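You operate a simulated robot arm through the tools that you are given. There is no shell and no other tool.

You are at the controls of a simulated robot arm. One attempt, no reset.

Task
Test the yellow sample cup and stand it on the mat with its pH number.
Fine: switch the grey meter on and zero it while its plate is empty; test that cup alone. Set down upright: what you pick out.

The check looks at the end state, three seconds after you hand in, the way a careful person would. Anything else that was tipped, shoved, dropped, spilled or broken makes it a failure.

Robot
A 6-joint arm with a four-finger gripper, fixed in place. Base frame: the origin is on the floor under the middle of its stand, x ahead of it, y to its left, z up; the work surface is at about z = 0.8. Lengths are in m, angles in degrees, forces in N, time in s.
With the tool pointing down near the work surface it reaches from about 0.28 to 0.7 m from the base axis. Its first joint turns from -166.0 to 166.0 degrees. Payload 3.43 kg.
The tool frame sits at the grasp point between the pads (the TCP): z along the fingers, y along the line on which they close. The tips reach 0.03 m beyond it. The gripper opens to 0.12 m; its body begins 0.085 m behind the TCP.
Orientation is that of the tool frame in the base frame, as a unit quaternion [x, y, z, w]. With the fingers straight down and closing along the base's y, the tool's x points along the base's -x, its y along +y and its z along -z.

Tools
- The arm moves only by the tool play_rows. Its argument "targets" is a list of rows, each a list of 7 numbers: the shift along the base's x, y, z in units of 50 mm (1.0 is 50 mm), then the turn, a rotation vector about the base's x, y, z in units of 5 degrees (1.0 is 5 degrees), then the opening, from 0 (shut) to 1 (fully open). In form: [[tx, ty, tz, ax, ay, az, claw], ...]. A call has 1 to 20 rows; each row shifts and turns the commanded pose from where the row before left it. A call with a number of a shift or a turn outside -1 to 1 is refused whole. Rows are played at 5 a second. More than 0.05 m and 8.6 degrees between two rows, or a gripper value outside its range, and nothing of the call is played. Where a pose cannot be reached the arm comes as near as it can. A force on the tool above 40 N (or 10 N above the force at the start of the call, whichever is more), or a blocked arm, ends the call early, and 0.2 s more pass. The fingers move at their own pace (about 0.04 m/s each) and stop on an object; they squeeze with about 27 N. The grip force told is the motor's: it shows also when the fingers shut on nothing. Time passes only in rows, and 0.2 s behind the last, so rows that do not move let the fingers close. The reply holds the time, the measured pose of the TCP, the force on the tool along the base axes, the opening and the grip force, in the units named above and with some noise, with the torque about the TCP (base axes, N m) and any sound that the robot's microphone picked up.
- Cameras (640 x 400 px; columns grow to the right, rows downward): "scene" is fixed at [0.2195, 0.6522, 1.514]; the picture's right is [-0.94, -0.34, 0.00], its down [-0.26, 0.71, -0.65] and it looks along [0.22, -0.61, -0.76] (base axes); focal length 356 px, centre (320, 200). "wrist" rides on the gripper at [0.071, -0.017, -0.121] in the tool frame; the picture's right is [0.23, 0.97, 0.00], its down [-0.81, 0.19, -0.55] and it looks along [-0.54, 0.13, 0.83] (tool axes); focal length 275 px, centre (320, 200). There is no depth. A picture from a camera that has moved, and an enlarged one, comes with that camera's place and axes in the base frame and with its lens.
- get_image(camera): a new picture of that camera. The clock stands still meanwhile.
- slide_trunk(by): moves the trunk up (or, below 0, down) by that many m; the arm rides with it, the base frame stays. It gives what a move gives, with no picture.
- inspect(camera, box): a new picture of the part [left, top, right, bottom] of that camera's present view, enlarged. The clock stands still meanwhile.
- close_job(): hands the job in; it is judged then, once.

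Places have to be worked out from the pictures, the camera data and where the tool is seen. Open the gripper and draw the arm clear of the work before you hand the job in, unless the task says otherwise.

The tools are called after "Emit:" as a command line: name --pt "numbers of a row" for each row, then --argument value for the rest, lists and objects as JSON in quotes. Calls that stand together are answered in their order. play_rows: Moves the arm, as the interface text tells. Its arguments: {"type":"object","properties":{"targets":{"type":"array"}},"required":["targets"]} The other tools are called the same way: slide_trunk (by) moves the trunk up or down; get_image (camera) takes a picture; inspect (camera, box) takes an enlarged picture of a part of a camera's view; close_job () hands the job in.

At the start:

```text
clock: 0.0
position: [0.5079, 0.2282, 1.1108]
tool_rot: [0.0, 1.0, 0.0, 0.0]
ft_force: [0.4, -0.7, -0.3]
torque: [0.01, -0.03, 0.0]
grip_width: 0.1199
gripper_force: 0.0
trunk travel left (down, up): [-0.125, 0.315]
```

scene: 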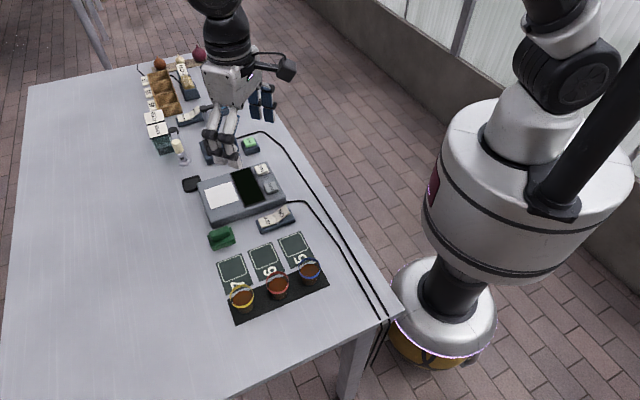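
wrist: 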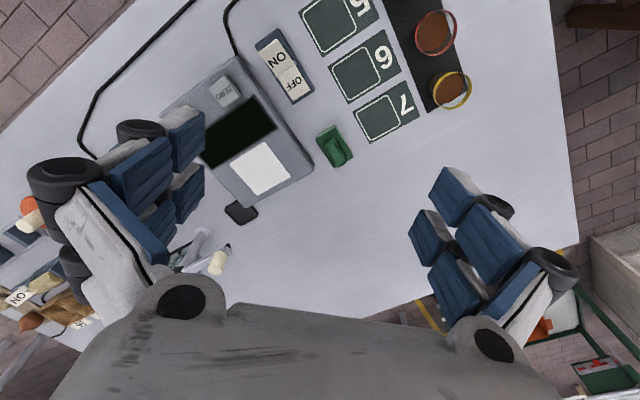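

I'll start by looking closely at the meter, switches, cups and mats in the scene view.

Emit:
inspect --camera "scene" --box '[180, 150, 340, 250]'

Emit:
inspect --camera "scene" --box '[190, 220, 350, 330]'

Emit:
inspect --camera "scene" --box '[130, 40, 290, 170]'

Emit:
inspect --camera "wrist" --box '[150, 0, 480, 220]'

```text
4.00 times, centred on (260, 200) of scene
camera zoom: at [0.2195, 0.6522, 1.514], right [-0.94, -0.34, 0.0], down [-0.26, 0.71, -0.65], along [0.22, -0.61, -0.76], focal length 1423 px, centre (560, 200)
```

zoom: 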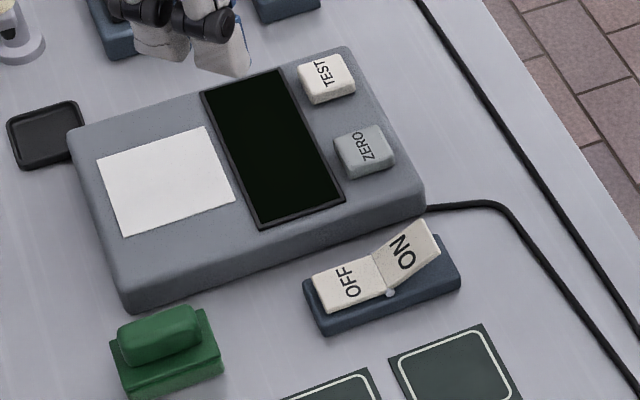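

```text
3.64 times, centred on (270, 275) of scene
camera zoom: at [0.2195, 0.6522, 1.514], right [-0.94, -0.34, 0.0], down [-0.26, 0.71, -0.65], along [0.22, -0.61, -0.76], focal length 1293 px, centre (502, -73)
```

zoom: 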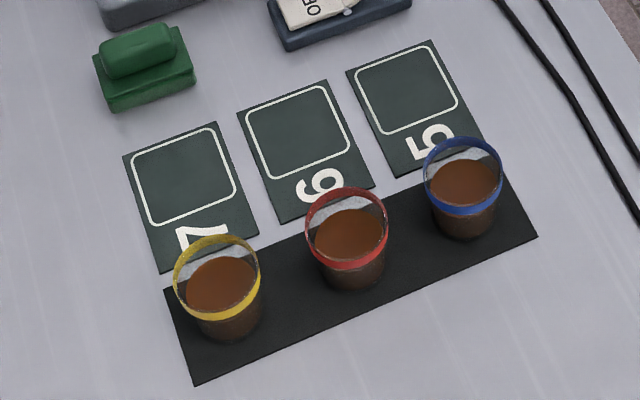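

```text
3.08 times, centred on (210, 105) of scene
camera zoom: at [0.2195, 0.6522, 1.514], right [-0.94, -0.34, 0.0], down [-0.26, 0.71, -0.65], along [0.22, -0.61, -0.76], focal length 1094 px, centre (658, 492)
```

zoom: 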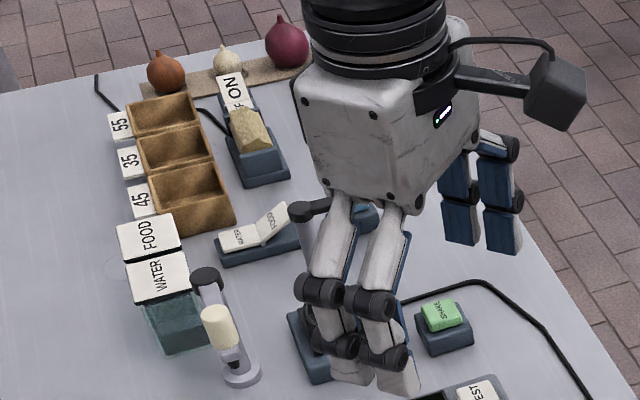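

```text
1.82 times, centred on (315, 110) of wrist
camera zoom: at [0.4354, 0.2122, 1.2313], right [-0.23, 0.97, 0.0], down [0.81, 0.19, 0.55], along [0.54, 0.13, -0.83], focal length 500 px, centre (329, 364)
```

zoom: 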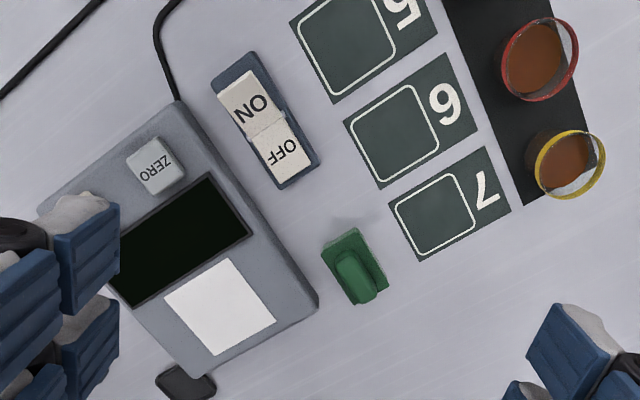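

The meter and switch look rotated about 45° to the base. The switch is at OFF, because its ON half is raised, at about (0.494, 0.173). ZERO is near (0.545, 0.115), the plate near (0.66, 0.17) and the yellow cup near (0.475, 0.407). I'll shut the gripper, yaw it -45° and move above the ON half for a closer look.

Emit:
play_rows --pt "-0.04 -0.13 -0.3 0 0 -1 0" --pt "-0.04 -0.13 -0.3 0 0 -1 0" --pt "-0.04 -0.13 -0.3 0 0 -1 0" --pt "-0.04 -0.13 -0.3 0 0 -1 0" --pt "-0.04 -0.13 -0.3 0 0 -1 0" --pt "-0.04 -0.13 -0.3 0 0 -1 0" --pt "-0.04 -0.13 -0.3 0 0 -1 0" --pt "-0.04 -0.13 -0.3 0 0 -1 0" --pt "-0.04 -0.13 -0.3 0 0 -1 0" --pt "0 0 0 0 0 0 0"

```text
clock: 2.2
position: [0.4897, 0.1717, 0.9748]
tool_rot: [0.382, 0.924, 0.0, 0.0]
ft_force: [0.3, -0.2, -1.0]
torque: [0.01, 0.02, 0.01]
grip_width: 0.0
gripper_force: 27.0
trunk travel left (down, up): [-0.125, 0.315]
```

Now I'll look from both cameras with the closed tips over the switch.

Emit:
get_image --camera "wrist"

Emit:
inspect --camera "scene" --box '[180, 120, 340, 220]'

Emit:
get_image --camera "scene"

```text
taken
camera wrist: at [0.4274, 0.2092, 1.0959], right [0.53, 0.85, 0.0], down [0.71, -0.44, 0.55], along [0.47, -0.29, -0.83], focal length 275 px, centre (320, 200)
```

wrist: 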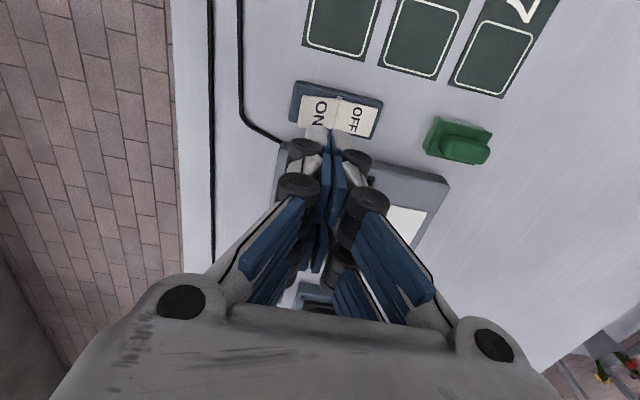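

```text
4.00 times, centred on (260, 170) of scene
camera zoom: at [0.2195, 0.6522, 1.514], right [-0.94, -0.34, 0.0], down [-0.26, 0.71, -0.65], along [0.22, -0.61, -0.76], focal length 1423 px, centre (560, 320)
```

zoom: 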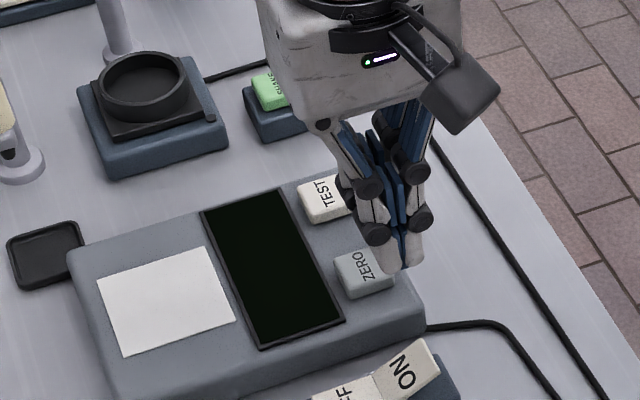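

```text
taken
```

scene: 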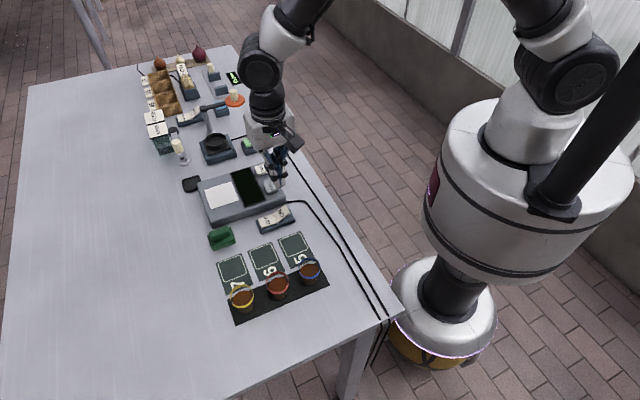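

The fingertips hang at about z 0.945 over the rocker. Both views put the ON half's centre near (0.490, 0.172). I'll shift slightly outward and lower until just above it.

Emit:
play_rows --pt "-0.1 -0.1 -0.5 0 0 0 0" --pt "0 0 -0.5 0 0 0 0" --pt "0 0 -0.5 0 0 0 0" --pt "0 0 -0.4 0 0 0 0" --pt "0 0 0 0 0 0 0"

Emit:
inspect --camera "scene" --box '[220, 170, 320, 240]'

Emit:
inspect --camera "wrist" --box '[220, 40, 420, 165]'

```text
clock: 3.4
position: [0.4842, 0.1666, 0.8801]
tool_rot: [0.383, 0.924, 0.001, 0.0]
ft_force: [-1.5, 0.5, -0.6]
torque: [0.01, 0.0, -0.01]
grip_width: 0.0
gripper_force: 27.0
trunk travel left (down, up): [-0.125, 0.315]
```

```text
5.71 times, centred on (270, 205) of scene
camera zoom: at [0.2195, 0.6522, 1.514], right [-0.94, -0.34, 0.0], down [-0.26, 0.71, -0.65], along [0.22, -0.61, -0.76], focal length 2032 px, centre (606, 171)
```

zoom: 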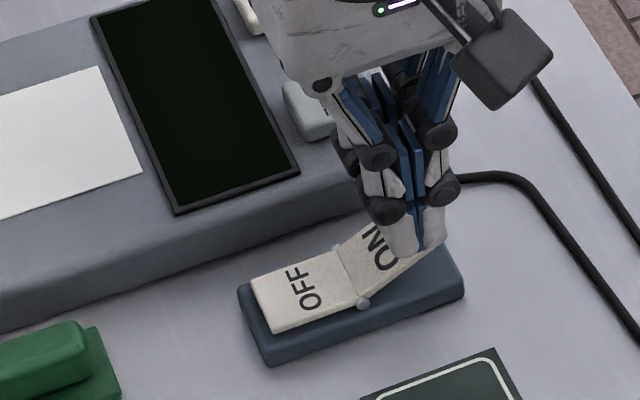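

```text
3.20 times, centred on (320, 102) of wrist
camera zoom: at [0.421, 0.2041, 1.0003], right [0.52, 0.85, 0.0], down [0.71, -0.44, 0.55], along [0.47, -0.29, -0.83], focal length 881 px, centre (320, 512)
```

zoom: 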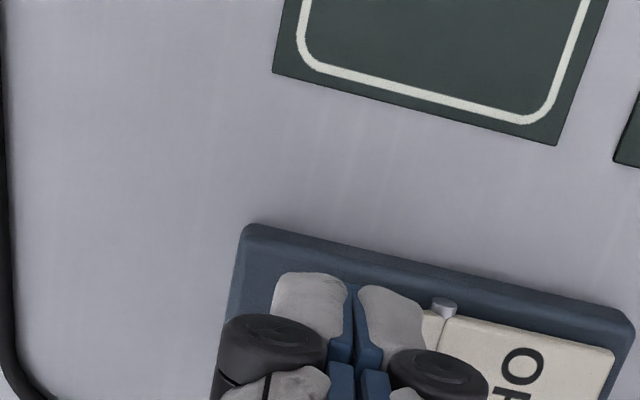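

The tips are over the ON half and clear of the pivot. I'll press down in small steps.

Emit:
play_rows --pt "-0.03 -0.03 -0.15 0 0 0 0" --pt "0 0 -0.1 0 0 0 0" --pt "0 0 -0.1 0 0 0 0" --pt "0 0 -0.1 0 0 0 0" --pt "0 0 -0.08 0 0 0 0" --pt "0 0 -0.08 0 0 0 0"

```text
clock: 4.8
position: [0.4839, 0.1641, 0.8503]
tool_rot: [0.383, 0.924, 0.0, 0.0]
ft_force: [0.1, 0.5, 0.3]
torque: [-0.02, -0.01, 0.0]
grip_width: 0.0
gripper_force: 27.1
trunk travel left (down, up): [-0.125, 0.315]
```

No force has built up at TCP z 0.850, so I'll check where the tip and rocker are.

Emit:
inspect --camera "scene" --box '[220, 170, 320, 240]'

```text
5.71 times, centred on (270, 205) of scene
camera zoom: at [0.2195, 0.6522, 1.514], right [-0.94, -0.34, 0.0], down [-0.26, 0.71, -0.65], along [0.22, -0.61, -0.76], focal length 2032 px, centre (606, 171)
```

zoom: 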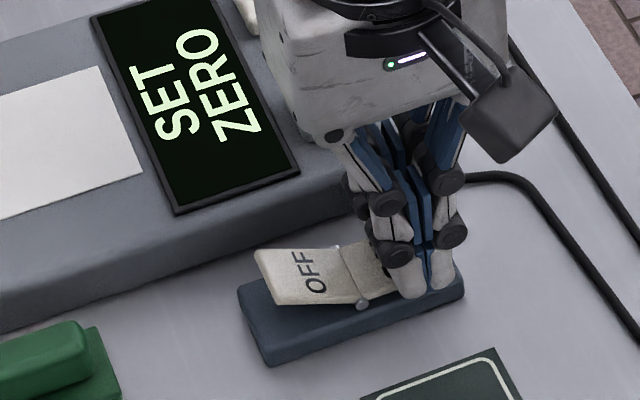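

The rocker is down on ON and the display reads "SET ZERO". I'll lift straight up and move above the ZERO button, near (0.545, 0.112).

Emit:
play_rows --pt "0 0 0.8 0 0 0 0" --pt "0 0 0.8 0 0 0 0" --pt "0.4 -0.34 0 0 0 0 0" --pt "0.4 -0.34 0 0 0 0 0" --pt "0.42 -0.36 0 0 0 0 0" --pt "0 0 0 0 0 0 0"

Emit:
inspect --camera "scene" --box '[200, 130, 320, 210]'

Emit:
get_image --camera "wrist"

```text
clock: 6.2
position: [0.5442, 0.1128, 0.9309]
tool_rot: [0.382, 0.924, 0.0, -0.001]
ft_force: [-0.8, 0.1, -0.3]
torque: [-0.01, 0.0, -0.02]
grip_width: 0.0
gripper_force: 26.5
trunk travel left (down, up): [-0.125, 0.315]
```

```text
5.00 times, centred on (260, 170) of scene
camera zoom: at [0.2195, 0.6522, 1.514], right [-0.94, -0.34, 0.0], down [-0.26, 0.71, -0.65], along [0.22, -0.61, -0.76], focal length 1778 px, centre (620, 350)
```

zoom: 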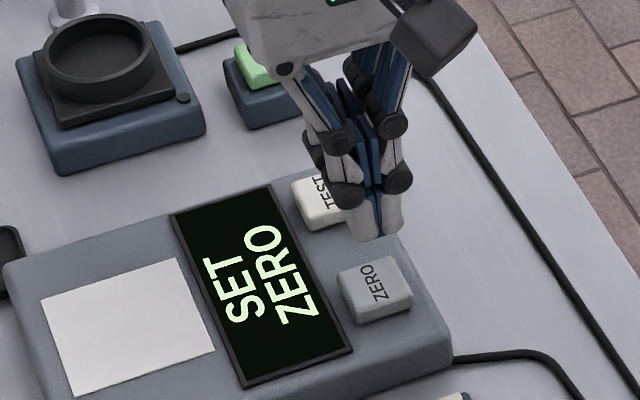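

```text
taken
camera wrist: at [0.4803, 0.1506, 1.0519], right [0.52, 0.85, 0.0], down [0.71, -0.44, 0.55], along [0.47, -0.29, -0.83], focal length 275 px, centre (320, 200)
```

wrist: 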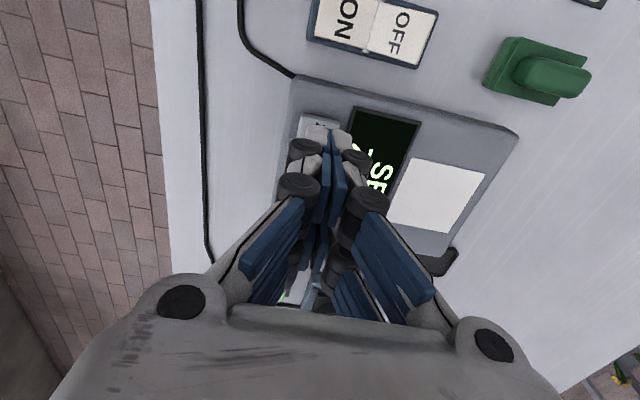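

ZERO triangulates to about (0.546, 0.112) with its top near z 0.84, and the tip is right above it. I'll descend and press gently while the plate is empty.

Emit:
play_rows --pt "0.02 -0.01 -0.5 0 0 0 0" --pt "0 0 -0.4 0 0 0 0" --pt "0 0 -0.1 0 0 0 0" --pt "0 0 -0.08 0 0 0 0" --pt "0 0 -0.08 0 0 0 0" --pt "0 0 -0.06 0 0 0 0" --pt "0 0 0 0 0 0 0"

Emit:
inspect --camera "scene" --box '[200, 130, 320, 210]'

```text
clock: 7.8
position: [0.5456, 0.1119, 0.87]
tool_rot: [0.383, 0.924, 0.0, 0.0]
ft_force: [-0.2, 0.4, 0.6]
torque: [-0.01, -0.05, 0.0]
grip_width: 0.0059
gripper_force: 32.9
trunk travel left (down, up): [-0.125, 0.315]
```

```text
5.00 times, centred on (260, 170) of scene
camera zoom: at [0.2195, 0.6522, 1.514], right [-0.94, -0.34, 0.0], down [-0.26, 0.71, -0.65], along [0.22, -0.61, -0.76], focal length 1778 px, centre (620, 350)
```

zoom: 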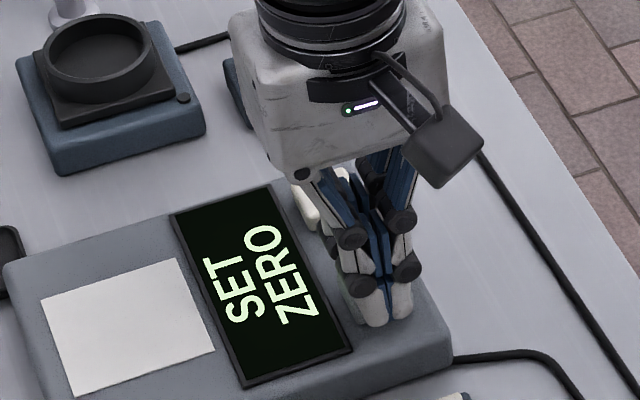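

The grip width has opened slightly to 0.006, so the tips have probably just touched the button. The display still says SET ZERO, so I'll press a few millimetres more.

Emit:
play_rows --pt "0 0 -0.06 0 0 0 0" --pt "0 0 -0.06 0 0 0 0" --pt "0 0 0 0 0 0 0"

Emit:
inspect --camera "scene" --box '[200, 130, 320, 210]'

```text
clock: 8.6
position: [0.5456, 0.1121, 0.8658]
tool_rot: [0.383, 0.924, -0.001, 0.001]
ft_force: [1.2, -0.6, 3.3]
torque: [-0.02, 0.0, 0.0]
grip_width: 0.0062
gripper_force: 33.4
trunk travel left (down, up): [-0.125, 0.315]
heard: click
```

```text
5.00 times, centred on (260, 170) of scene
camera zoom: at [0.2195, 0.6522, 1.514], right [-0.94, -0.34, 0.0], down [-0.26, 0.71, -0.65], along [0.22, -0.61, -0.76], focal length 1778 px, centre (620, 350)
```

zoom: 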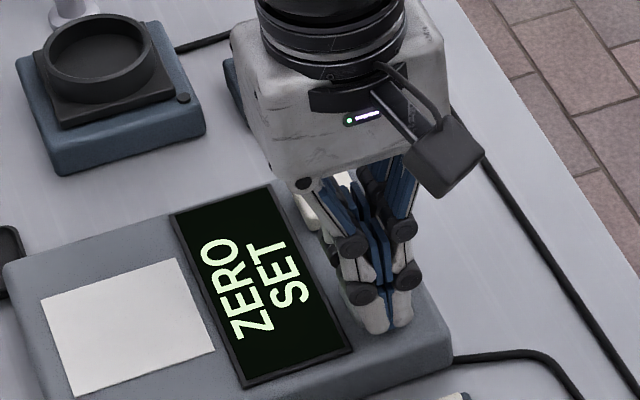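

The display now reads "ZERO SET" after a click. I'll lift straight up, then yaw +90° and move over the yellow cup, opening the fingers on the way.

Emit:
play_rows --pt "0 0 0.8 0 0 0 0" --pt "0 0 0.8 0 0 0 0" --pt "-0.08 0.33 0.1 0 0 1 0.4" --pt "-0.08 0.33 0.1 0 0 1 0.75" --pt "-0.08 0.33 0.1 0 0 1 0.75" --pt "-0.08 0.33 0.1 0 0 1 0.75" --pt "-0.08 0.33 0.1 0 0 1 0.75" --pt "-0.08 0.33 0.1 0 0 1 0.75" --pt "-0.08 0.33 0.1 0 0 1 0.75" --pt "-0.08 0.33 0.1 0 0 1 0.75" --pt "-0.08 0.33 0.1 0 0 1 0.75" --pt "-0.08 0.33 0.1 0 0 1 0.75" --pt "-0.08 0.33 0 0 0 1 0.75" --pt "-0.08 0.33 0 0 0 1 0.75" --pt "-0.08 0.33 0 0 0 1 0.75" --pt "-0.08 0.33 0 0 0 1 0.75" --pt "-0.08 0.33 0 0 0 1 0.75" --pt "-0.08 0.3 0 0 0 1 0.75" --pt "-0.08 0.3 0 0 0 1 0.75" --pt "0 0 0 0 0 1 0.75"

Emit:
get_image --camera "wrist"

Emit:
get_image --camera "scene"

```text
clock: 12.8
position: [0.4778, 0.3893, 0.9928]
tool_rot: [-0.385, 0.923, 0.001, 0.0]
ft_force: [0.3, 0.7, -0.1]
torque: [-0.03, 0.02, -0.03]
grip_width: 0.0898
gripper_force: 0.1
trunk travel left (down, up): [-0.125, 0.315]
```

```text
taken
camera wrist: at [0.4387, 0.3264, 1.1134], right [-0.85, 0.52, 0.0], down [0.44, 0.71, 0.55], along [0.29, 0.47, -0.83], focal length 275 px, centre (320, 200)
```

wrist: 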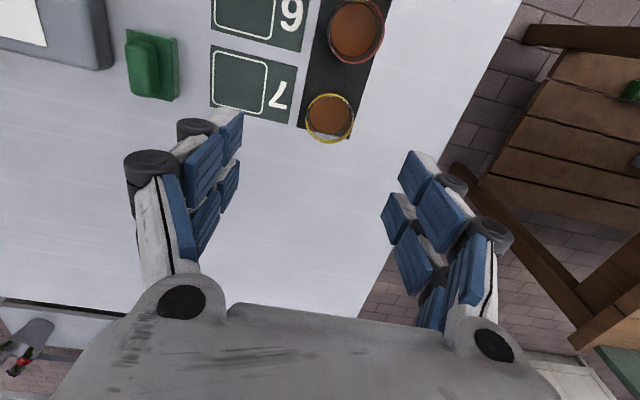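

```text
taken
```

scene: 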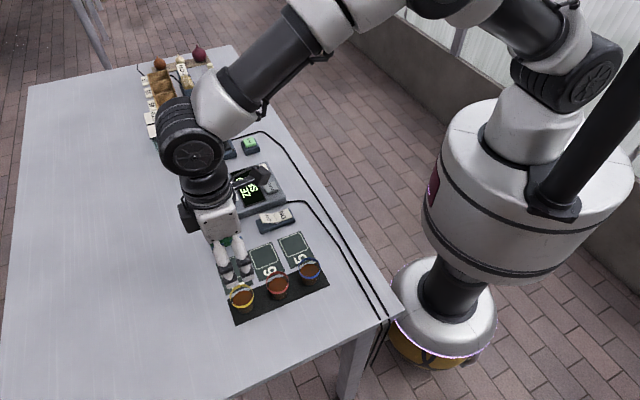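

The yellow rim is near (0.475, 0.404) at z≈0.845, so I need about (-2, +15) mm. I'll centre over it, lower partway and check.

Emit:
play_rows --pt "-0.05 0.3 -0.3 0 0 0 0.75" --pt "0 0 -0.3 0 0 0 0.75" --pt "0 0 -0.25 0 0 0 0.75" --pt "0 0 0 0 0 0 0.75"

Emit:
get_image --camera "wrist"

Emit:
inspect --camera "scene" --box '[180, 220, 340, 320]'

```text
clock: 13.8
position: [0.4764, 0.4053, 0.9492]
tool_rot: [-0.383, 0.924, 0.0, 0.0]
ft_force: [0.0, -0.2, -0.3]
torque: [0.01, 0.02, -0.02]
grip_width: 0.0899
gripper_force: 0.0
trunk travel left (down, up): [-0.125, 0.315]
```

```text
taken
camera wrist: at [0.4362, 0.3416, 1.0695], right [-0.85, 0.52, 0.0], down [0.44, 0.71, 0.55], along [0.29, 0.47, -0.83], focal length 275 px, centre (320, 200)
```

wrist: 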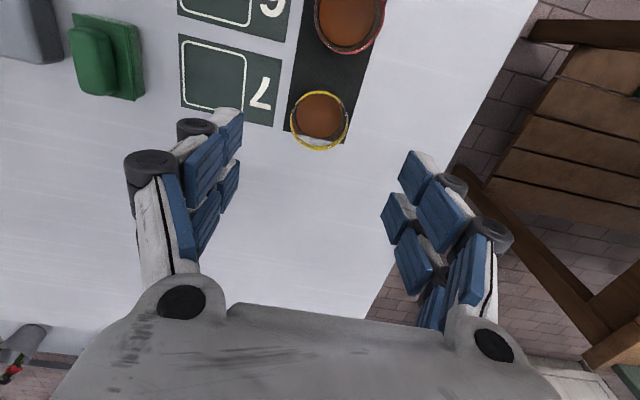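

```text
4.00 times, centred on (260, 270) of scene
camera zoom: at [0.2195, 0.6522, 1.514], right [-0.94, -0.34, 0.0], down [-0.26, 0.71, -0.65], along [0.22, -0.61, -0.76], focal length 1423 px, centre (560, -80)
```

zoom: 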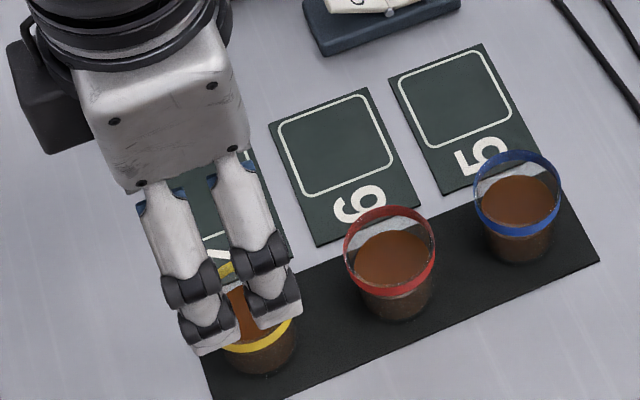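

The cup is about 3–4 mm toward the robot from the tool axis. The fingers straddle it with clearance to the red cup. I'll correct and lower to TCP z≈0.838, leaving the tips about 8 mm above the table.

Emit:
play_rows --pt "-0.05 -0.05 -0.4 0 0 0 0.75" --pt "0 0 -0.5 0 0 0 0.75" --pt "0 0 -0.5 0 0 0 0.75" --pt "0 0 -0.4 0 0 0 0.75" --pt "0 0 -0.3 0 0 0 0.75" --pt "0 0 -0.12 0 0 0 0.75" --pt "0 0 0 0 0 0 0.75"

Emit:
get_image --camera "wrist"

Emit:
inspect --camera "scene" --box '[180, 220, 340, 320]'

```text
clock: 15.4
position: [0.4732, 0.4019, 0.8385]
tool_rot: [-0.384, 0.923, 0.0, 0.0]
ft_force: [0.0, 0.6, -0.2]
torque: [-0.01, 0.02, 0.01]
grip_width: 0.0898
gripper_force: 0.0
trunk travel left (down, up): [-0.125, 0.315]
```

```text
taken
camera wrist: at [0.4334, 0.3395, 0.9598], right [-0.85, 0.52, 0.0], down [0.44, 0.71, 0.55], along [0.29, 0.47, -0.83], focal length 275 px, centre (320, 200)
```

wrist: 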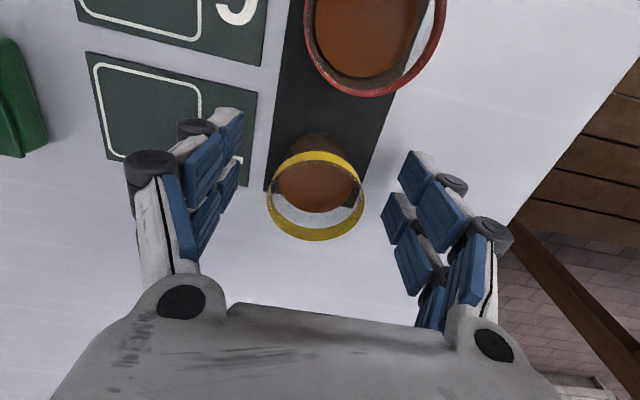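

```text
4.00 times, centred on (260, 270) of scene
camera zoom: at [0.2195, 0.6522, 1.514], right [-0.94, -0.34, 0.0], down [-0.26, 0.71, -0.65], along [0.22, -0.61, -0.76], focal length 1423 px, centre (560, -80)
```

zoom: 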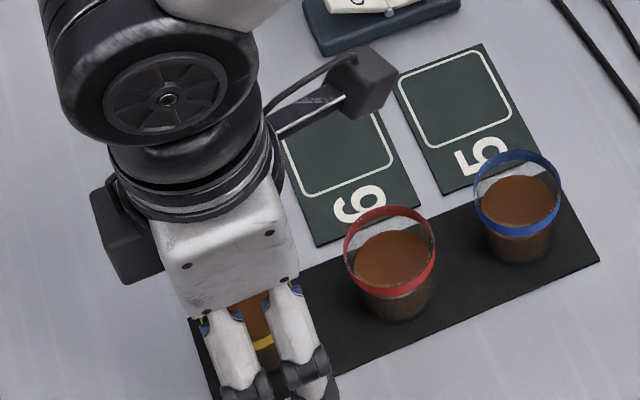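

The cup sits well between the pads, with rim diameter about 0.047. I'll nudge 2 mm and close gently, watching the grip force.

Emit:
play_rows --pt "-0.03 -0.03 0 0 0 0 0.6" --pt "0 0 0 0 0 0 0.5" --pt "0 0 0 0 0 0 0.42" --pt "0 0 0 0 0 0 0.36" --pt "0 0 0 0 0 0 0.33" --pt "0 0 0 0 0 0 0.33" --pt "0 0 0 0 0 0 0.33"

Emit:
get_image --camera "wrist"

```text
clock: 17.0
position: [0.4714, 0.4007, 0.8391]
tool_rot: [-0.383, 0.924, 0.0, 0.0]
ft_force: [1.1, -0.5, 1.5]
torque: [-0.01, -0.03, 0.0]
grip_width: 0.0422
gripper_force: 27.1
trunk travel left (down, up): [-0.125, 0.315]
```

```text
taken
camera wrist: at [0.4319, 0.3378, 0.9602], right [-0.85, 0.52, 0.0], down [0.44, 0.71, 0.55], along [0.29, 0.47, -0.83], focal length 275 px, centre (320, 200)
```

wrist: 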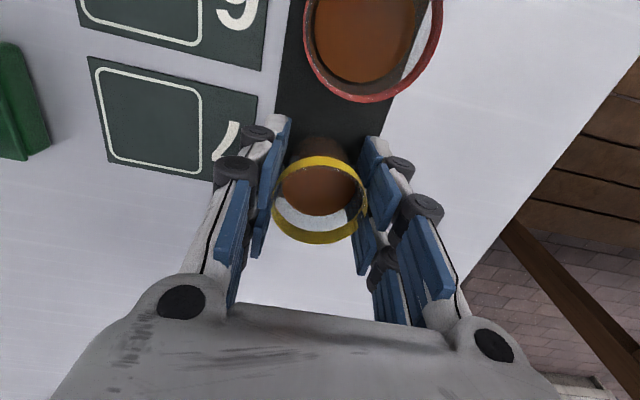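

Gripped at 0.042 wide with 27 N. I'll lift slowly straight up and check that the cup comes along upright.

Emit:
play_rows --pt "0 0 0.05 0 0 0 0.28" --pt "0 0 0.1 0 0 0 0.28" --pt "0 0 0.15 0 0 0 0.28" --pt "0 0 0.2 0 0 0 0.28" --pt "0 0 0.25 0 0 0 0.28" --pt "0 0 0.25 0 0 0 0.28" --pt "0 0 0.25 0 0 0 0.28" --pt "0 0 0.25 0 0 0 0.28" --pt "0 0 0.2 0 0 0 0.28" --pt "0 0 0.1 0 0 0 0.28" --pt "0 0 0 0 0 0 0.28"

Emit:
get_image --camera "wrist"

Emit:
get_image --camera "scene"

```text
clock: 19.4
position: [0.4703, 0.4008, 0.9306]
tool_rot: [-0.382, 0.924, 0.0, 0.0]
ft_force: [-0.8, -0.4, -1.4]
torque: [-0.01, -0.02, 0.03]
grip_width: 0.0423
gripper_force: 26.3
trunk travel left (down, up): [-0.125, 0.315]
```

```text
taken
camera wrist: at [0.431, 0.3373, 1.0505], right [-0.85, 0.52, 0.0], down [0.44, 0.71, 0.55], along [0.29, 0.47, -0.83], focal length 275 px, centre (320, 200)
```

wrist: 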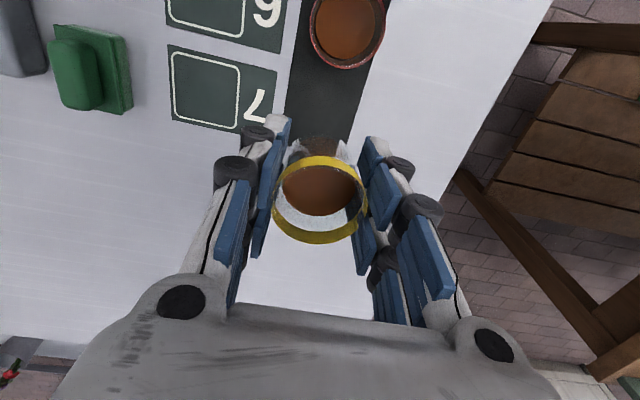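

```text
taken
```

scene: 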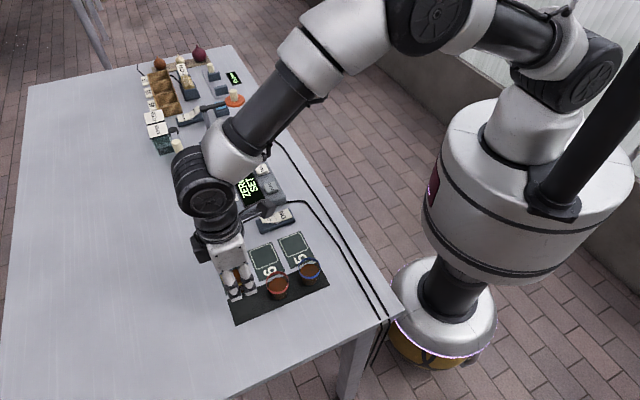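

The cup is held upright and level with its bottom about 37 mm below the TCP. The plate centre triangulates to about (0.6615, 0.168). I'll carry the cup there at moderate speed.

Emit:
play_rows --pt "0.056 -0.069 0.05 0 0 0 0.28" --pt "0.112 -0.137 0.1 0 0 0 0.28" --pt "0.169 -0.206 0.1 0 0 0 0.28" --pt "0.225 -0.274 0.05 0 0 0 0.28" --pt "0.225 -0.274 0 0 0 0 0.28" --pt "0.225 -0.274 0 0 0 0 0.28" --pt "0.225 -0.274 0 0 0 0 0.28" --pt "0.225 -0.274 0 0 0 0 0.28" --pt "0.225 -0.274 0 0 0 0 0.28" --pt "0.225 -0.274 0 0 0 0 0.28" --pt "0.225 -0.274 0 0 0 0 0.28" --pt "0.225 -0.274 0 0 0 0 0.28" --pt "0.225 -0.274 0 0 0 0 0.28" --pt "0.225 -0.274 0 0 0 0 0.28" --pt "0.225 -0.274 0 0 0 0 0.28" --pt "0.225 -0.274 0 0 0 0 0.28" --pt "0.225 -0.274 0 0 0 0 0.28" --pt "0.169 -0.206 0 0 0 0 0.28" --pt "0.112 -0.137 0 0 0 0 0.28" --pt "0.056 -0.069 0 0 0 0 0.28"

Emit:
get_image --camera "wrist"

Emit:
get_image --camera "scene"

```text
clock: 23.6
position: [0.6603, 0.1673, 0.9442]
tool_rot: [-0.383, 0.924, 0.0, 0.0]
ft_force: [-0.3, -0.9, 0.2]
torque: [0.01, 0.02, 0.01]
grip_width: 0.0423
gripper_force: 26.9
trunk travel left (down, up): [-0.125, 0.315]
```

```text
taken
camera wrist: at [0.6214, 0.1045, 1.0653], right [-0.85, 0.52, 0.0], down [0.44, 0.71, 0.55], along [0.29, 0.47, -0.83], focal length 275 px, centre (320, 200)
```

wrist: 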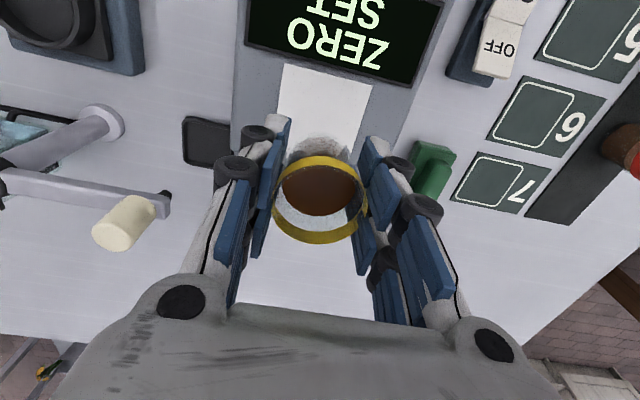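

```text
taken
```

scene: 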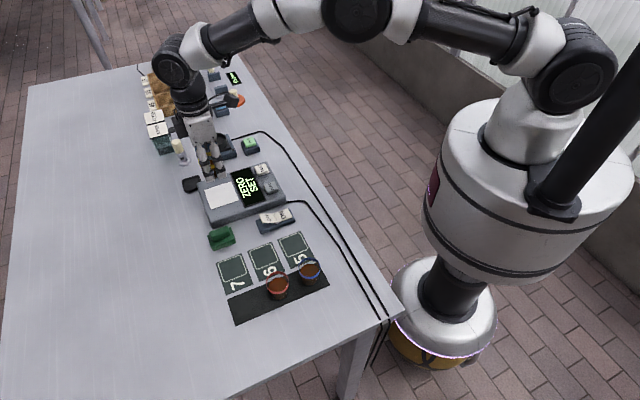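

Scene and wrist put the plate centre near (0.661, 0.168), which matches the tool. I'll lower slowly to just above the expected contact height and check.

Emit:
play_rows --pt "0.02 0.02 -0.1 0 0 0 0.28" --pt "0 0 -0.2 0 0 0 0.28" --pt "0 0 -0.25 0 0 0 0.28" --pt "0 0 -0.25 0 0 0 0.28" --pt "0 0 -0.25 0 0 0 0.28" --pt "0 0 -0.2 0 0 0 0.28" --pt "0 0 -0.12 0 0 0 0.28" --pt "0 0 -0.07 0 0 0 0.28" --pt "0 0 0 0 0 0 0.28"

Emit:
inspect --camera "scene" --box '[160, 130, 300, 230]'

Emit:
get_image --camera "wrist"

```text
clock: 25.6
position: [0.6627, 0.1695, 0.8732]
tool_rot: [-0.383, 0.924, 0.001, 0.0]
ft_force: [-0.4, 0.0, -0.9]
torque: [-0.04, -0.01, -0.01]
grip_width: 0.0422
gripper_force: 26.9
trunk travel left (down, up): [-0.125, 0.315]
```

```text
4.00 times, centred on (230, 180) of scene
camera zoom: at [0.2195, 0.6522, 1.514], right [-0.94, -0.34, 0.0], down [-0.26, 0.71, -0.65], along [0.22, -0.61, -0.76], focal length 1423 px, centre (680, 280)
```

zoom: 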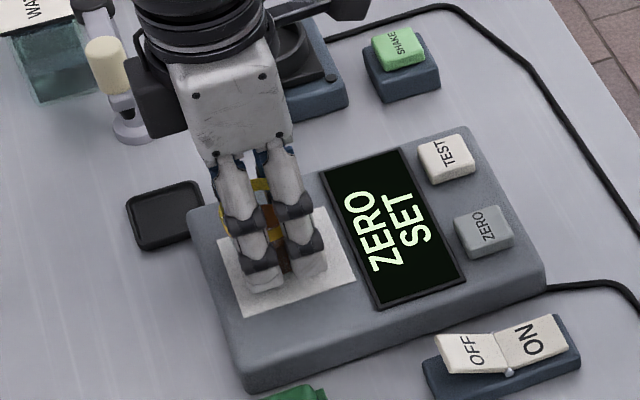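

```text
taken
camera wrist: at [0.6229, 0.1055, 0.9931], right [-0.85, 0.52, 0.0], down [0.44, 0.71, 0.55], along [0.29, 0.47, -0.83], focal length 275 px, centre (320, 200)
```

wrist: 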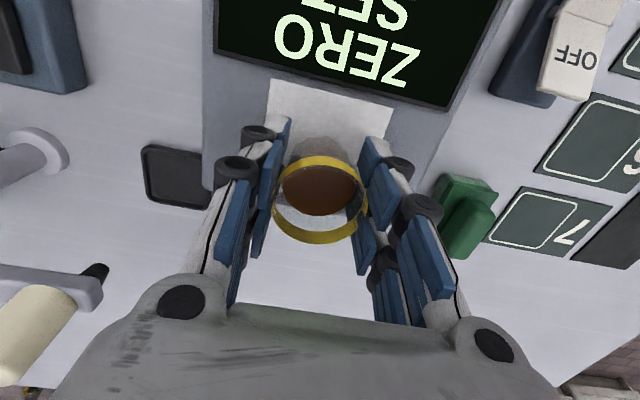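

Cup is over the plate centre with bottom about 10 mm above it by my estimate. I'll lower in 2 mm steps, watching the force.

Emit:
play_rows --pt "0 0 -0.05 0 0 0 0.28" --pt "0 0 -0.05 0 0 0 0.28" --pt "0 0 -0.05 0 0 0 0.28" --pt "0 0 0 0 0 0 0.28"

```text
clock: 26.6
position: [0.6627, 0.1685, 0.8691]
tool_rot: [-0.383, 0.924, 0.0, 0.003]
ft_force: [0.9, -1.3, 16.2]
torque: [-0.08, 0.08, -0.05]
grip_width: 0.0422
gripper_force: 26.6
trunk travel left (down, up): [-0.125, 0.315]
```

Contact: 16 N upward at TCP z 0.869, so the cup is on the plate. I'll ease up 2 mm to relieve the load before opening.

Emit:
play_rows --pt "0 0 0.04 0 0 0 0.28" --pt "0 0 0 0 0 0 0.28"

Emit:
get_image --camera "wrist"

```text
clock: 27.2
position: [0.6618, 0.1687, 0.8685]
tool_rot: [-0.383, 0.924, 0.0, 0.0]
ft_force: [3.3, -0.5, 11.9]
torque: [-0.01, -0.09, -0.04]
grip_width: 0.0422
gripper_force: 26.8
trunk travel left (down, up): [-0.125, 0.315]
```

```text
taken
camera wrist: at [0.6229, 0.1053, 0.9885], right [-0.85, 0.52, 0.0], down [0.44, 0.71, 0.55], along [0.29, 0.47, -0.83], focal length 275 px, centre (320, 200)
```

wrist: 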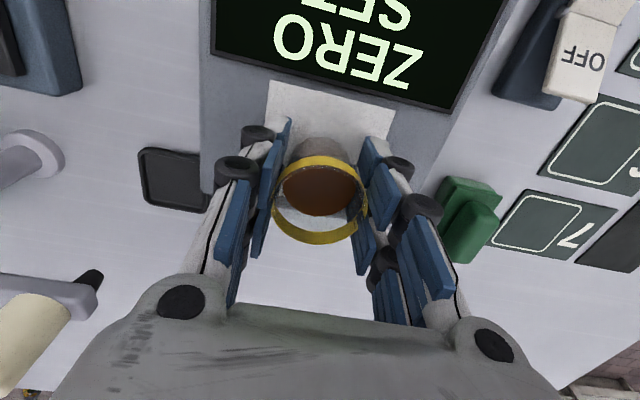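

Still about 12 N of downforce, so I'll ease up a bit more, then open gradually.

Emit:
play_rows --pt "0 0 0.03 0 0 0 0.28" --pt "0 0 0 0 0 0 0.28"

```text
clock: 27.8
position: [0.6618, 0.1689, 0.8691]
tool_rot: [-0.384, 0.923, 0.0, -0.001]
ft_force: [0.0, -1.7, 2.8]
torque: [0.01, 0.0, -0.01]
grip_width: 0.0422
gripper_force: 27.4
trunk travel left (down, up): [-0.125, 0.315]
```

The load is down to 2.8 N with the cup standing on the plate. I'll open gradually to 0.09 m.

Emit:
play_rows --pt "0 0 0 0 0 0 0.36" --pt "0 0 0 0 0 0 0.42" --pt "0 0 0 0 0 0 0.5" --pt "0 0 0 0 0 0 0.6" --pt "0 0 0 0 0 0 0.7" --pt "0 0 0 0 0 0 0.75" --pt "0 0 0 0 0 0 0.75"

Emit:
get_image --camera "wrist"

Emit:
inspect --camera "scene" --box '[160, 130, 300, 230]'

```text
clock: 29.4
position: [0.6643, 0.1698, 0.87]
tool_rot: [-0.383, 0.924, -0.001, 0.0]
ft_force: [0.3, 0.5, 0.3]
torque: [0.0, 0.01, -0.01]
grip_width: 0.09
gripper_force: 0.2
trunk travel left (down, up): [-0.125, 0.315]
```

```text
taken
camera wrist: at [0.6234, 0.1062, 0.9896], right [-0.85, 0.52, 0.0], down [0.44, 0.71, 0.55], along [0.29, 0.47, -0.83], focal length 275 px, centre (320, 200)
```

wrist: 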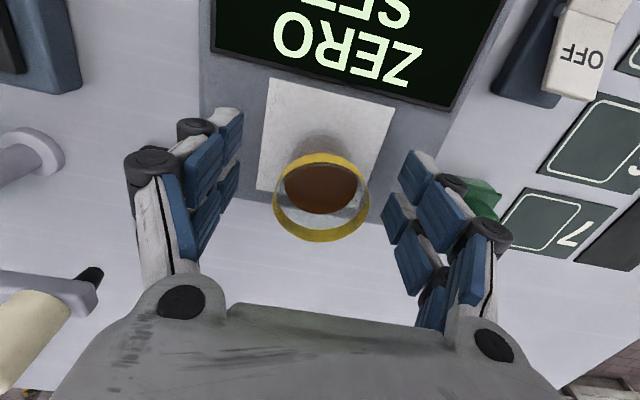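

```text
4.00 times, centred on (230, 180) of scene
camera zoom: at [0.2195, 0.6522, 1.514], right [-0.94, -0.34, 0.0], down [-0.26, 0.71, -0.65], along [0.22, -0.61, -0.76], focal length 1423 px, centre (680, 280)
```

zoom: 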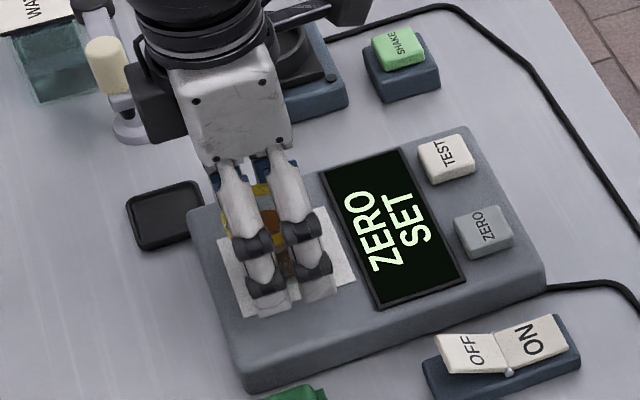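

The cup stands free on the plate. I'll rise straight up clear of it, then shut the fingers, yaw -90° and move above TEST, near (0.599, 0.061).

Emit:
play_rows --pt "0 0 0.2 0 0 0 0.75" --pt "0 0 0.4 0 0 0 0.75" --pt "0 0 0.6 0 0 0 0.75" --pt "0 0 0.6 0 0 0 0.75" --pt "0 0 0.3 0 0 0 0.75"

Emit:
play_rows --pt "-0.07 -0.12 0 0 0 -1 0.6" --pt "-0.07 -0.12 0 0 0 -1 0.5" --pt "-0.07 -0.12 0 0 0 -1 0.4" --pt "-0.07 -0.12 0 0 0 -1 0.2" --pt "-0.07 -0.12 0 0 0 -1 0" --pt "-0.07 -0.12 0 0 0 -1 0" --pt "-0.07 -0.12 0 0 0 -1 0" --pt "-0.07 -0.12 0 0 0 -1 0" --pt "-0.07 -0.12 0 0 0 -1 0" --pt "-0.07 -0.12 0 0 0 -1 0" --pt "-0.07 -0.12 0 0 0 -1 0" --pt "-0.07 -0.12 0 0 0 -1 0" --pt "-0.07 -0.12 0 0 0 -1 0" --pt "-0.07 -0.12 0 0 0 -1 0" --pt "-0.07 -0.12 0 0 0 -1 0" --pt "-0.07 -0.12 0 0 0 -1 0" --pt "-0.07 -0.12 0 0 0 -1 0" --pt "-0.07 -0.12 0 0 0 -1 0" --pt "0 0 0 0 0 0 0"

Emit:
inspect --camera "scene" --box '[160, 130, 300, 230]'

Emit:
get_image --camera "wrist"

```text
clock: 30.6
position: [0.6635, 0.1688, 0.9756]
tool_rot: [-0.383, 0.924, 0.0, 0.0]
ft_force: [1.4, 0.1, 0.4]
torque: [0.02, -0.02, 0.0]
grip_width: 0.0901
gripper_force: 0.0
trunk travel left (down, up): [-0.125, 0.315]
```

```text
clock: 34.6
position: [0.6009, 0.0592, 0.9745]
tool_rot: [0.383, 0.924, 0.0, 0.0]
ft_force: [0.1, 0.0, 0.0]
torque: [0.01, 0.02, 0.02]
grip_width: 0.0
gripper_force: 26.8
trunk travel left (down, up): [-0.125, 0.315]
```

```text
4.00 times, centred on (230, 180) of scene
camera zoom: at [0.2195, 0.6522, 1.514], right [-0.94, -0.34, 0.0], down [-0.26, 0.71, -0.65], along [0.22, -0.61, -0.76], focal length 1423 px, centre (680, 280)
```

zoom: 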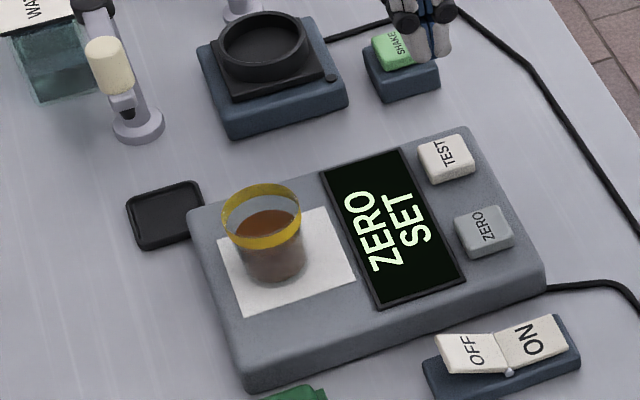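

```text
taken
camera wrist: at [0.5359, 0.0984, 1.0945], right [0.53, 0.85, 0.0], down [0.71, -0.44, 0.55], along [0.47, -0.29, -0.83], focal length 275 px, centre (320, 200)
```

wrist: 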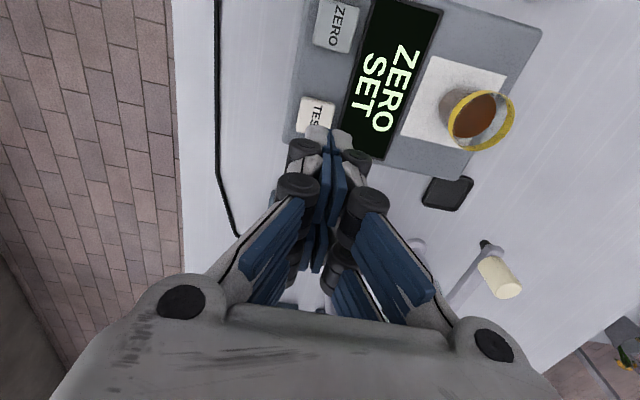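

The yellow cup stands upright on the plate and TEST is near (0.598, 0.060). I'll descend onto TEST and press gently until it clicks.

Emit:
play_rows --pt "-0.06 0.02 -0.5 0 0 0 0" --pt "0 0 -0.6 0 0 0 0" --pt "0 0 -0.5 0 0 0 0" --pt "0 0 -0.25 0 0 0 0" --pt "0 0 -0.1 0 0 0 0" --pt "0 0 -0.1 0 0 0 0" --pt "0 0 -0.06 0 0 0 0" --pt "0 0 -0.06 0 0 0 0" --pt "0 0 0 0 0 0 0"

Emit:
inspect --camera "scene" --box '[160, 130, 300, 230]'

```text
clock: 36.6
position: [0.5956, 0.0626, 0.8654]
tool_rot: [0.383, 0.924, 0.0, 0.0]
ft_force: [0.2, -0.1, 2.7]
torque: [-0.06, -0.01, 0.0]
grip_width: 0.0059
gripper_force: 33.1
trunk travel left (down, up): [-0.125, 0.315]
heard: click
```

```text
4.00 times, centred on (230, 180) of scene
camera zoom: at [0.2195, 0.6522, 1.514], right [-0.94, -0.34, 0.0], down [-0.26, 0.71, -0.65], along [0.22, -0.61, -0.76], focal length 1423 px, centre (680, 280)
```

zoom: 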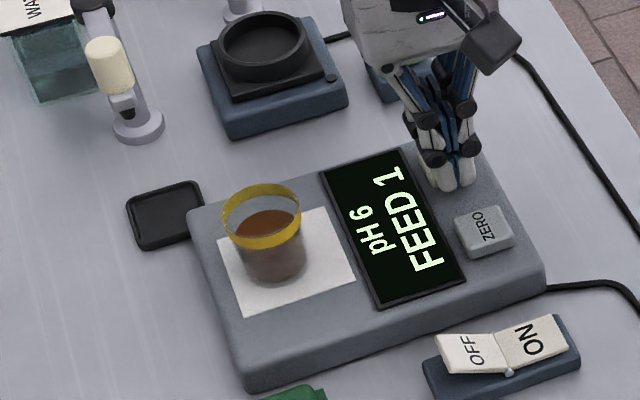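

The meter clicked and shows what looks like "pH 6 / FEED 1". I'll zoom in to make sure of the digit.

Emit:
inspect --camera "scene" --box '[235, 165, 280, 210]'

Emit:
inspect --camera "wrist" --box '[320, 0, 520, 125]'

```text
8.89 times, centred on (258, 188) of scene
camera zoom: at [0.2195, 0.6522, 1.514], right [-0.94, -0.34, 0.0], down [-0.26, 0.71, -0.65], along [0.22, -0.61, -0.76], focal length 3162 px, centre (876, 311)
```

zoom: 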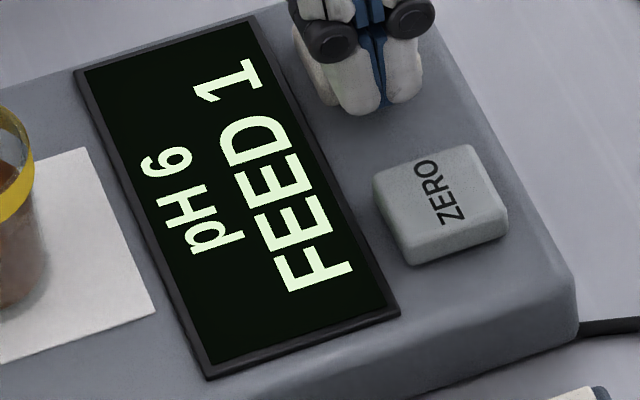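

```text
3.20 times, centred on (420, 62) of wrist
camera zoom: at [0.5326, 0.0991, 0.9856], right [0.52, 0.85, 0.0], down [0.71, -0.44, 0.55], along [0.47, -0.29, -0.83], focal length 881 px, centre (0, 640)
```

zoom: 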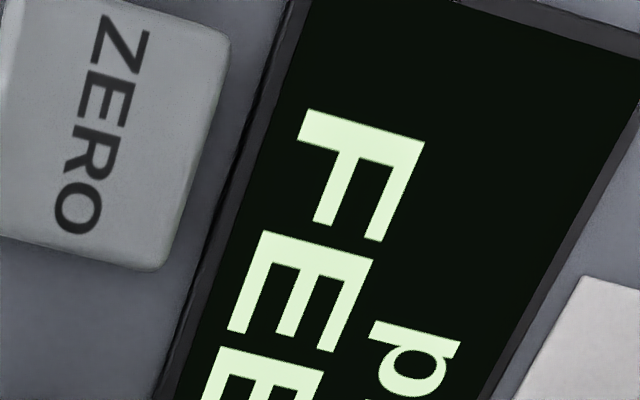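

Confirmed: pH 6, so the target is mat 6. The "FEED 1" line isn't part of this task. I'll rise, open and move back above the cup, keeping the -45° yaw.

Emit:
play_rows --pt "0 0 0.5 0 0 0 0" --pt "0 0 0.9 0 0 0 0" --pt "0 0 0.8 0 0 0 0" --pt "0.15 0.24 0 0 0 0 0.3" --pt "0.2 0.32 0 0 0 0 0.5" --pt "0.2 0.32 0 0 0 0 0.75" --pt "0.2 0.32 0 0 0 0 0.75" --pt "0.2 0.32 0 0 0 0 0.75" --pt "0.2 0.32 0 0 0 0 0.75" --pt "0.19 0.29 0 0 0 0 0.75" --pt "0 0 0 0 0 0 0.75"

Emit:
get_image --camera "wrist"

Emit:
get_image --camera "scene"

```text
clock: 39.0
position: [0.6624, 0.1682, 0.9752]
tool_rot: [0.382, 0.924, 0.0, 0.001]
ft_force: [-0.1, 0.3, -0.7]
torque: [-0.01, -0.01, 0.0]
grip_width: 0.09
gripper_force: 0.0
trunk travel left (down, up): [-0.125, 0.315]
```

```text
taken
camera wrist: at [0.5991, 0.2058, 1.0955], right [0.52, 0.85, 0.0], down [0.71, -0.44, 0.55], along [0.47, -0.29, -0.83], focal length 275 px, centre (320, 200)
```

wrist: 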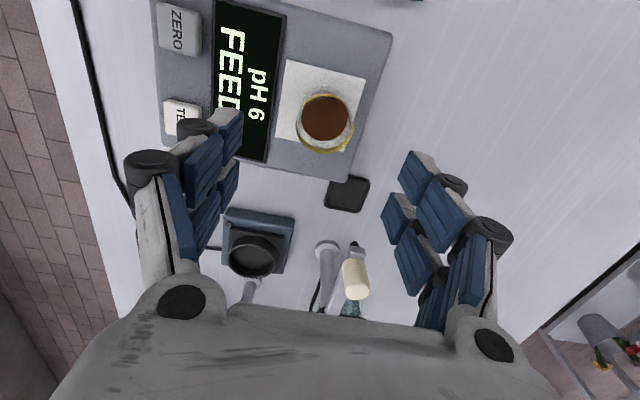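

```text
taken
```

scene: 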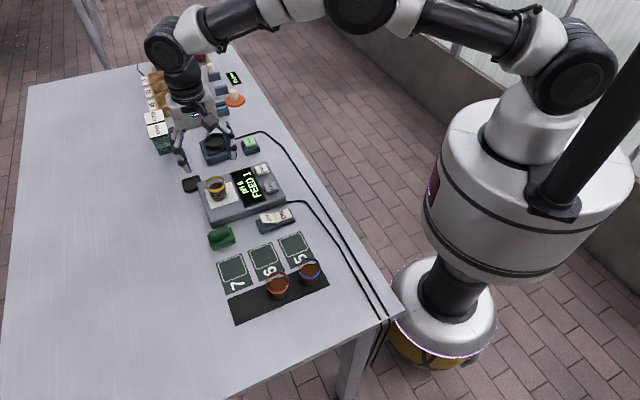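

From the wrist view the cup is about 5 mm toward +y of the tool axis. I'll correct and lower to the same grasp height, TCP z 0.869, with the fingers straddling it.

Emit:
play_rows --pt "-0.01 0.1 -0.3 0 0 0 0.75" --pt "0 0 -0.5 0 0 0 0.75" --pt "0 0 -0.5 0 0 0 0.75" --pt "0 0 -0.4 0 0 0 0.75" --pt "0 0 -0.3 0 0 0 0.75" --pt "0 0 -0.1 0 0 0 0.75" --pt "0 0 0 0 0 0 0.75"

Emit:
get_image --camera "wrist"

Emit:
inspect --camera "scene" --box '[160, 130, 300, 230]'

```text
clock: 40.6
position: [0.664, 0.1718, 0.8704]
tool_rot: [0.383, 0.924, 0.0, -0.001]
ft_force: [0.2, -0.1, -0.1]
torque: [0.02, 0.0, 0.0]
grip_width: 0.09
gripper_force: 0.1
trunk travel left (down, up): [-0.125, 0.315]
```

```text
taken
camera wrist: at [0.5999, 0.21, 0.9898], right [0.52, 0.85, 0.0], down [0.71, -0.44, 0.55], along [0.47, -0.29, -0.83], focal length 275 px, centre (320, 200)
```

wrist: 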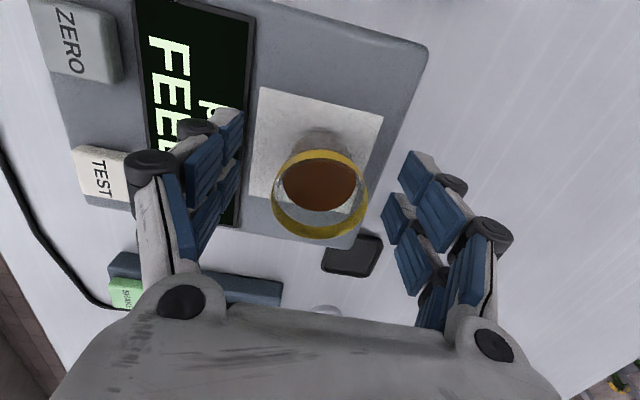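

```text
4.00 times, centred on (230, 180) of scene
camera zoom: at [0.2195, 0.6522, 1.514], right [-0.94, -0.34, 0.0], down [-0.26, 0.71, -0.65], along [0.22, -0.61, -0.76], focal length 1423 px, centre (680, 280)
```

zoom: 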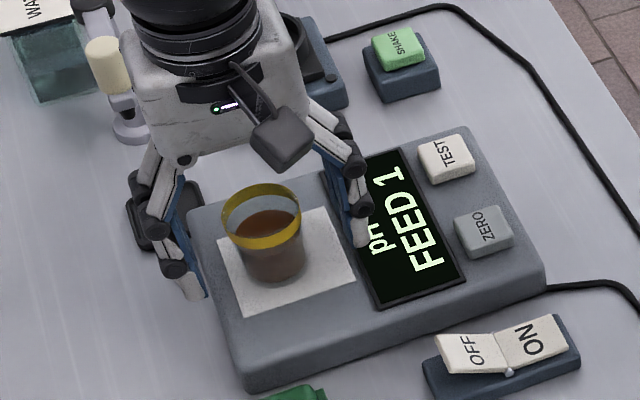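

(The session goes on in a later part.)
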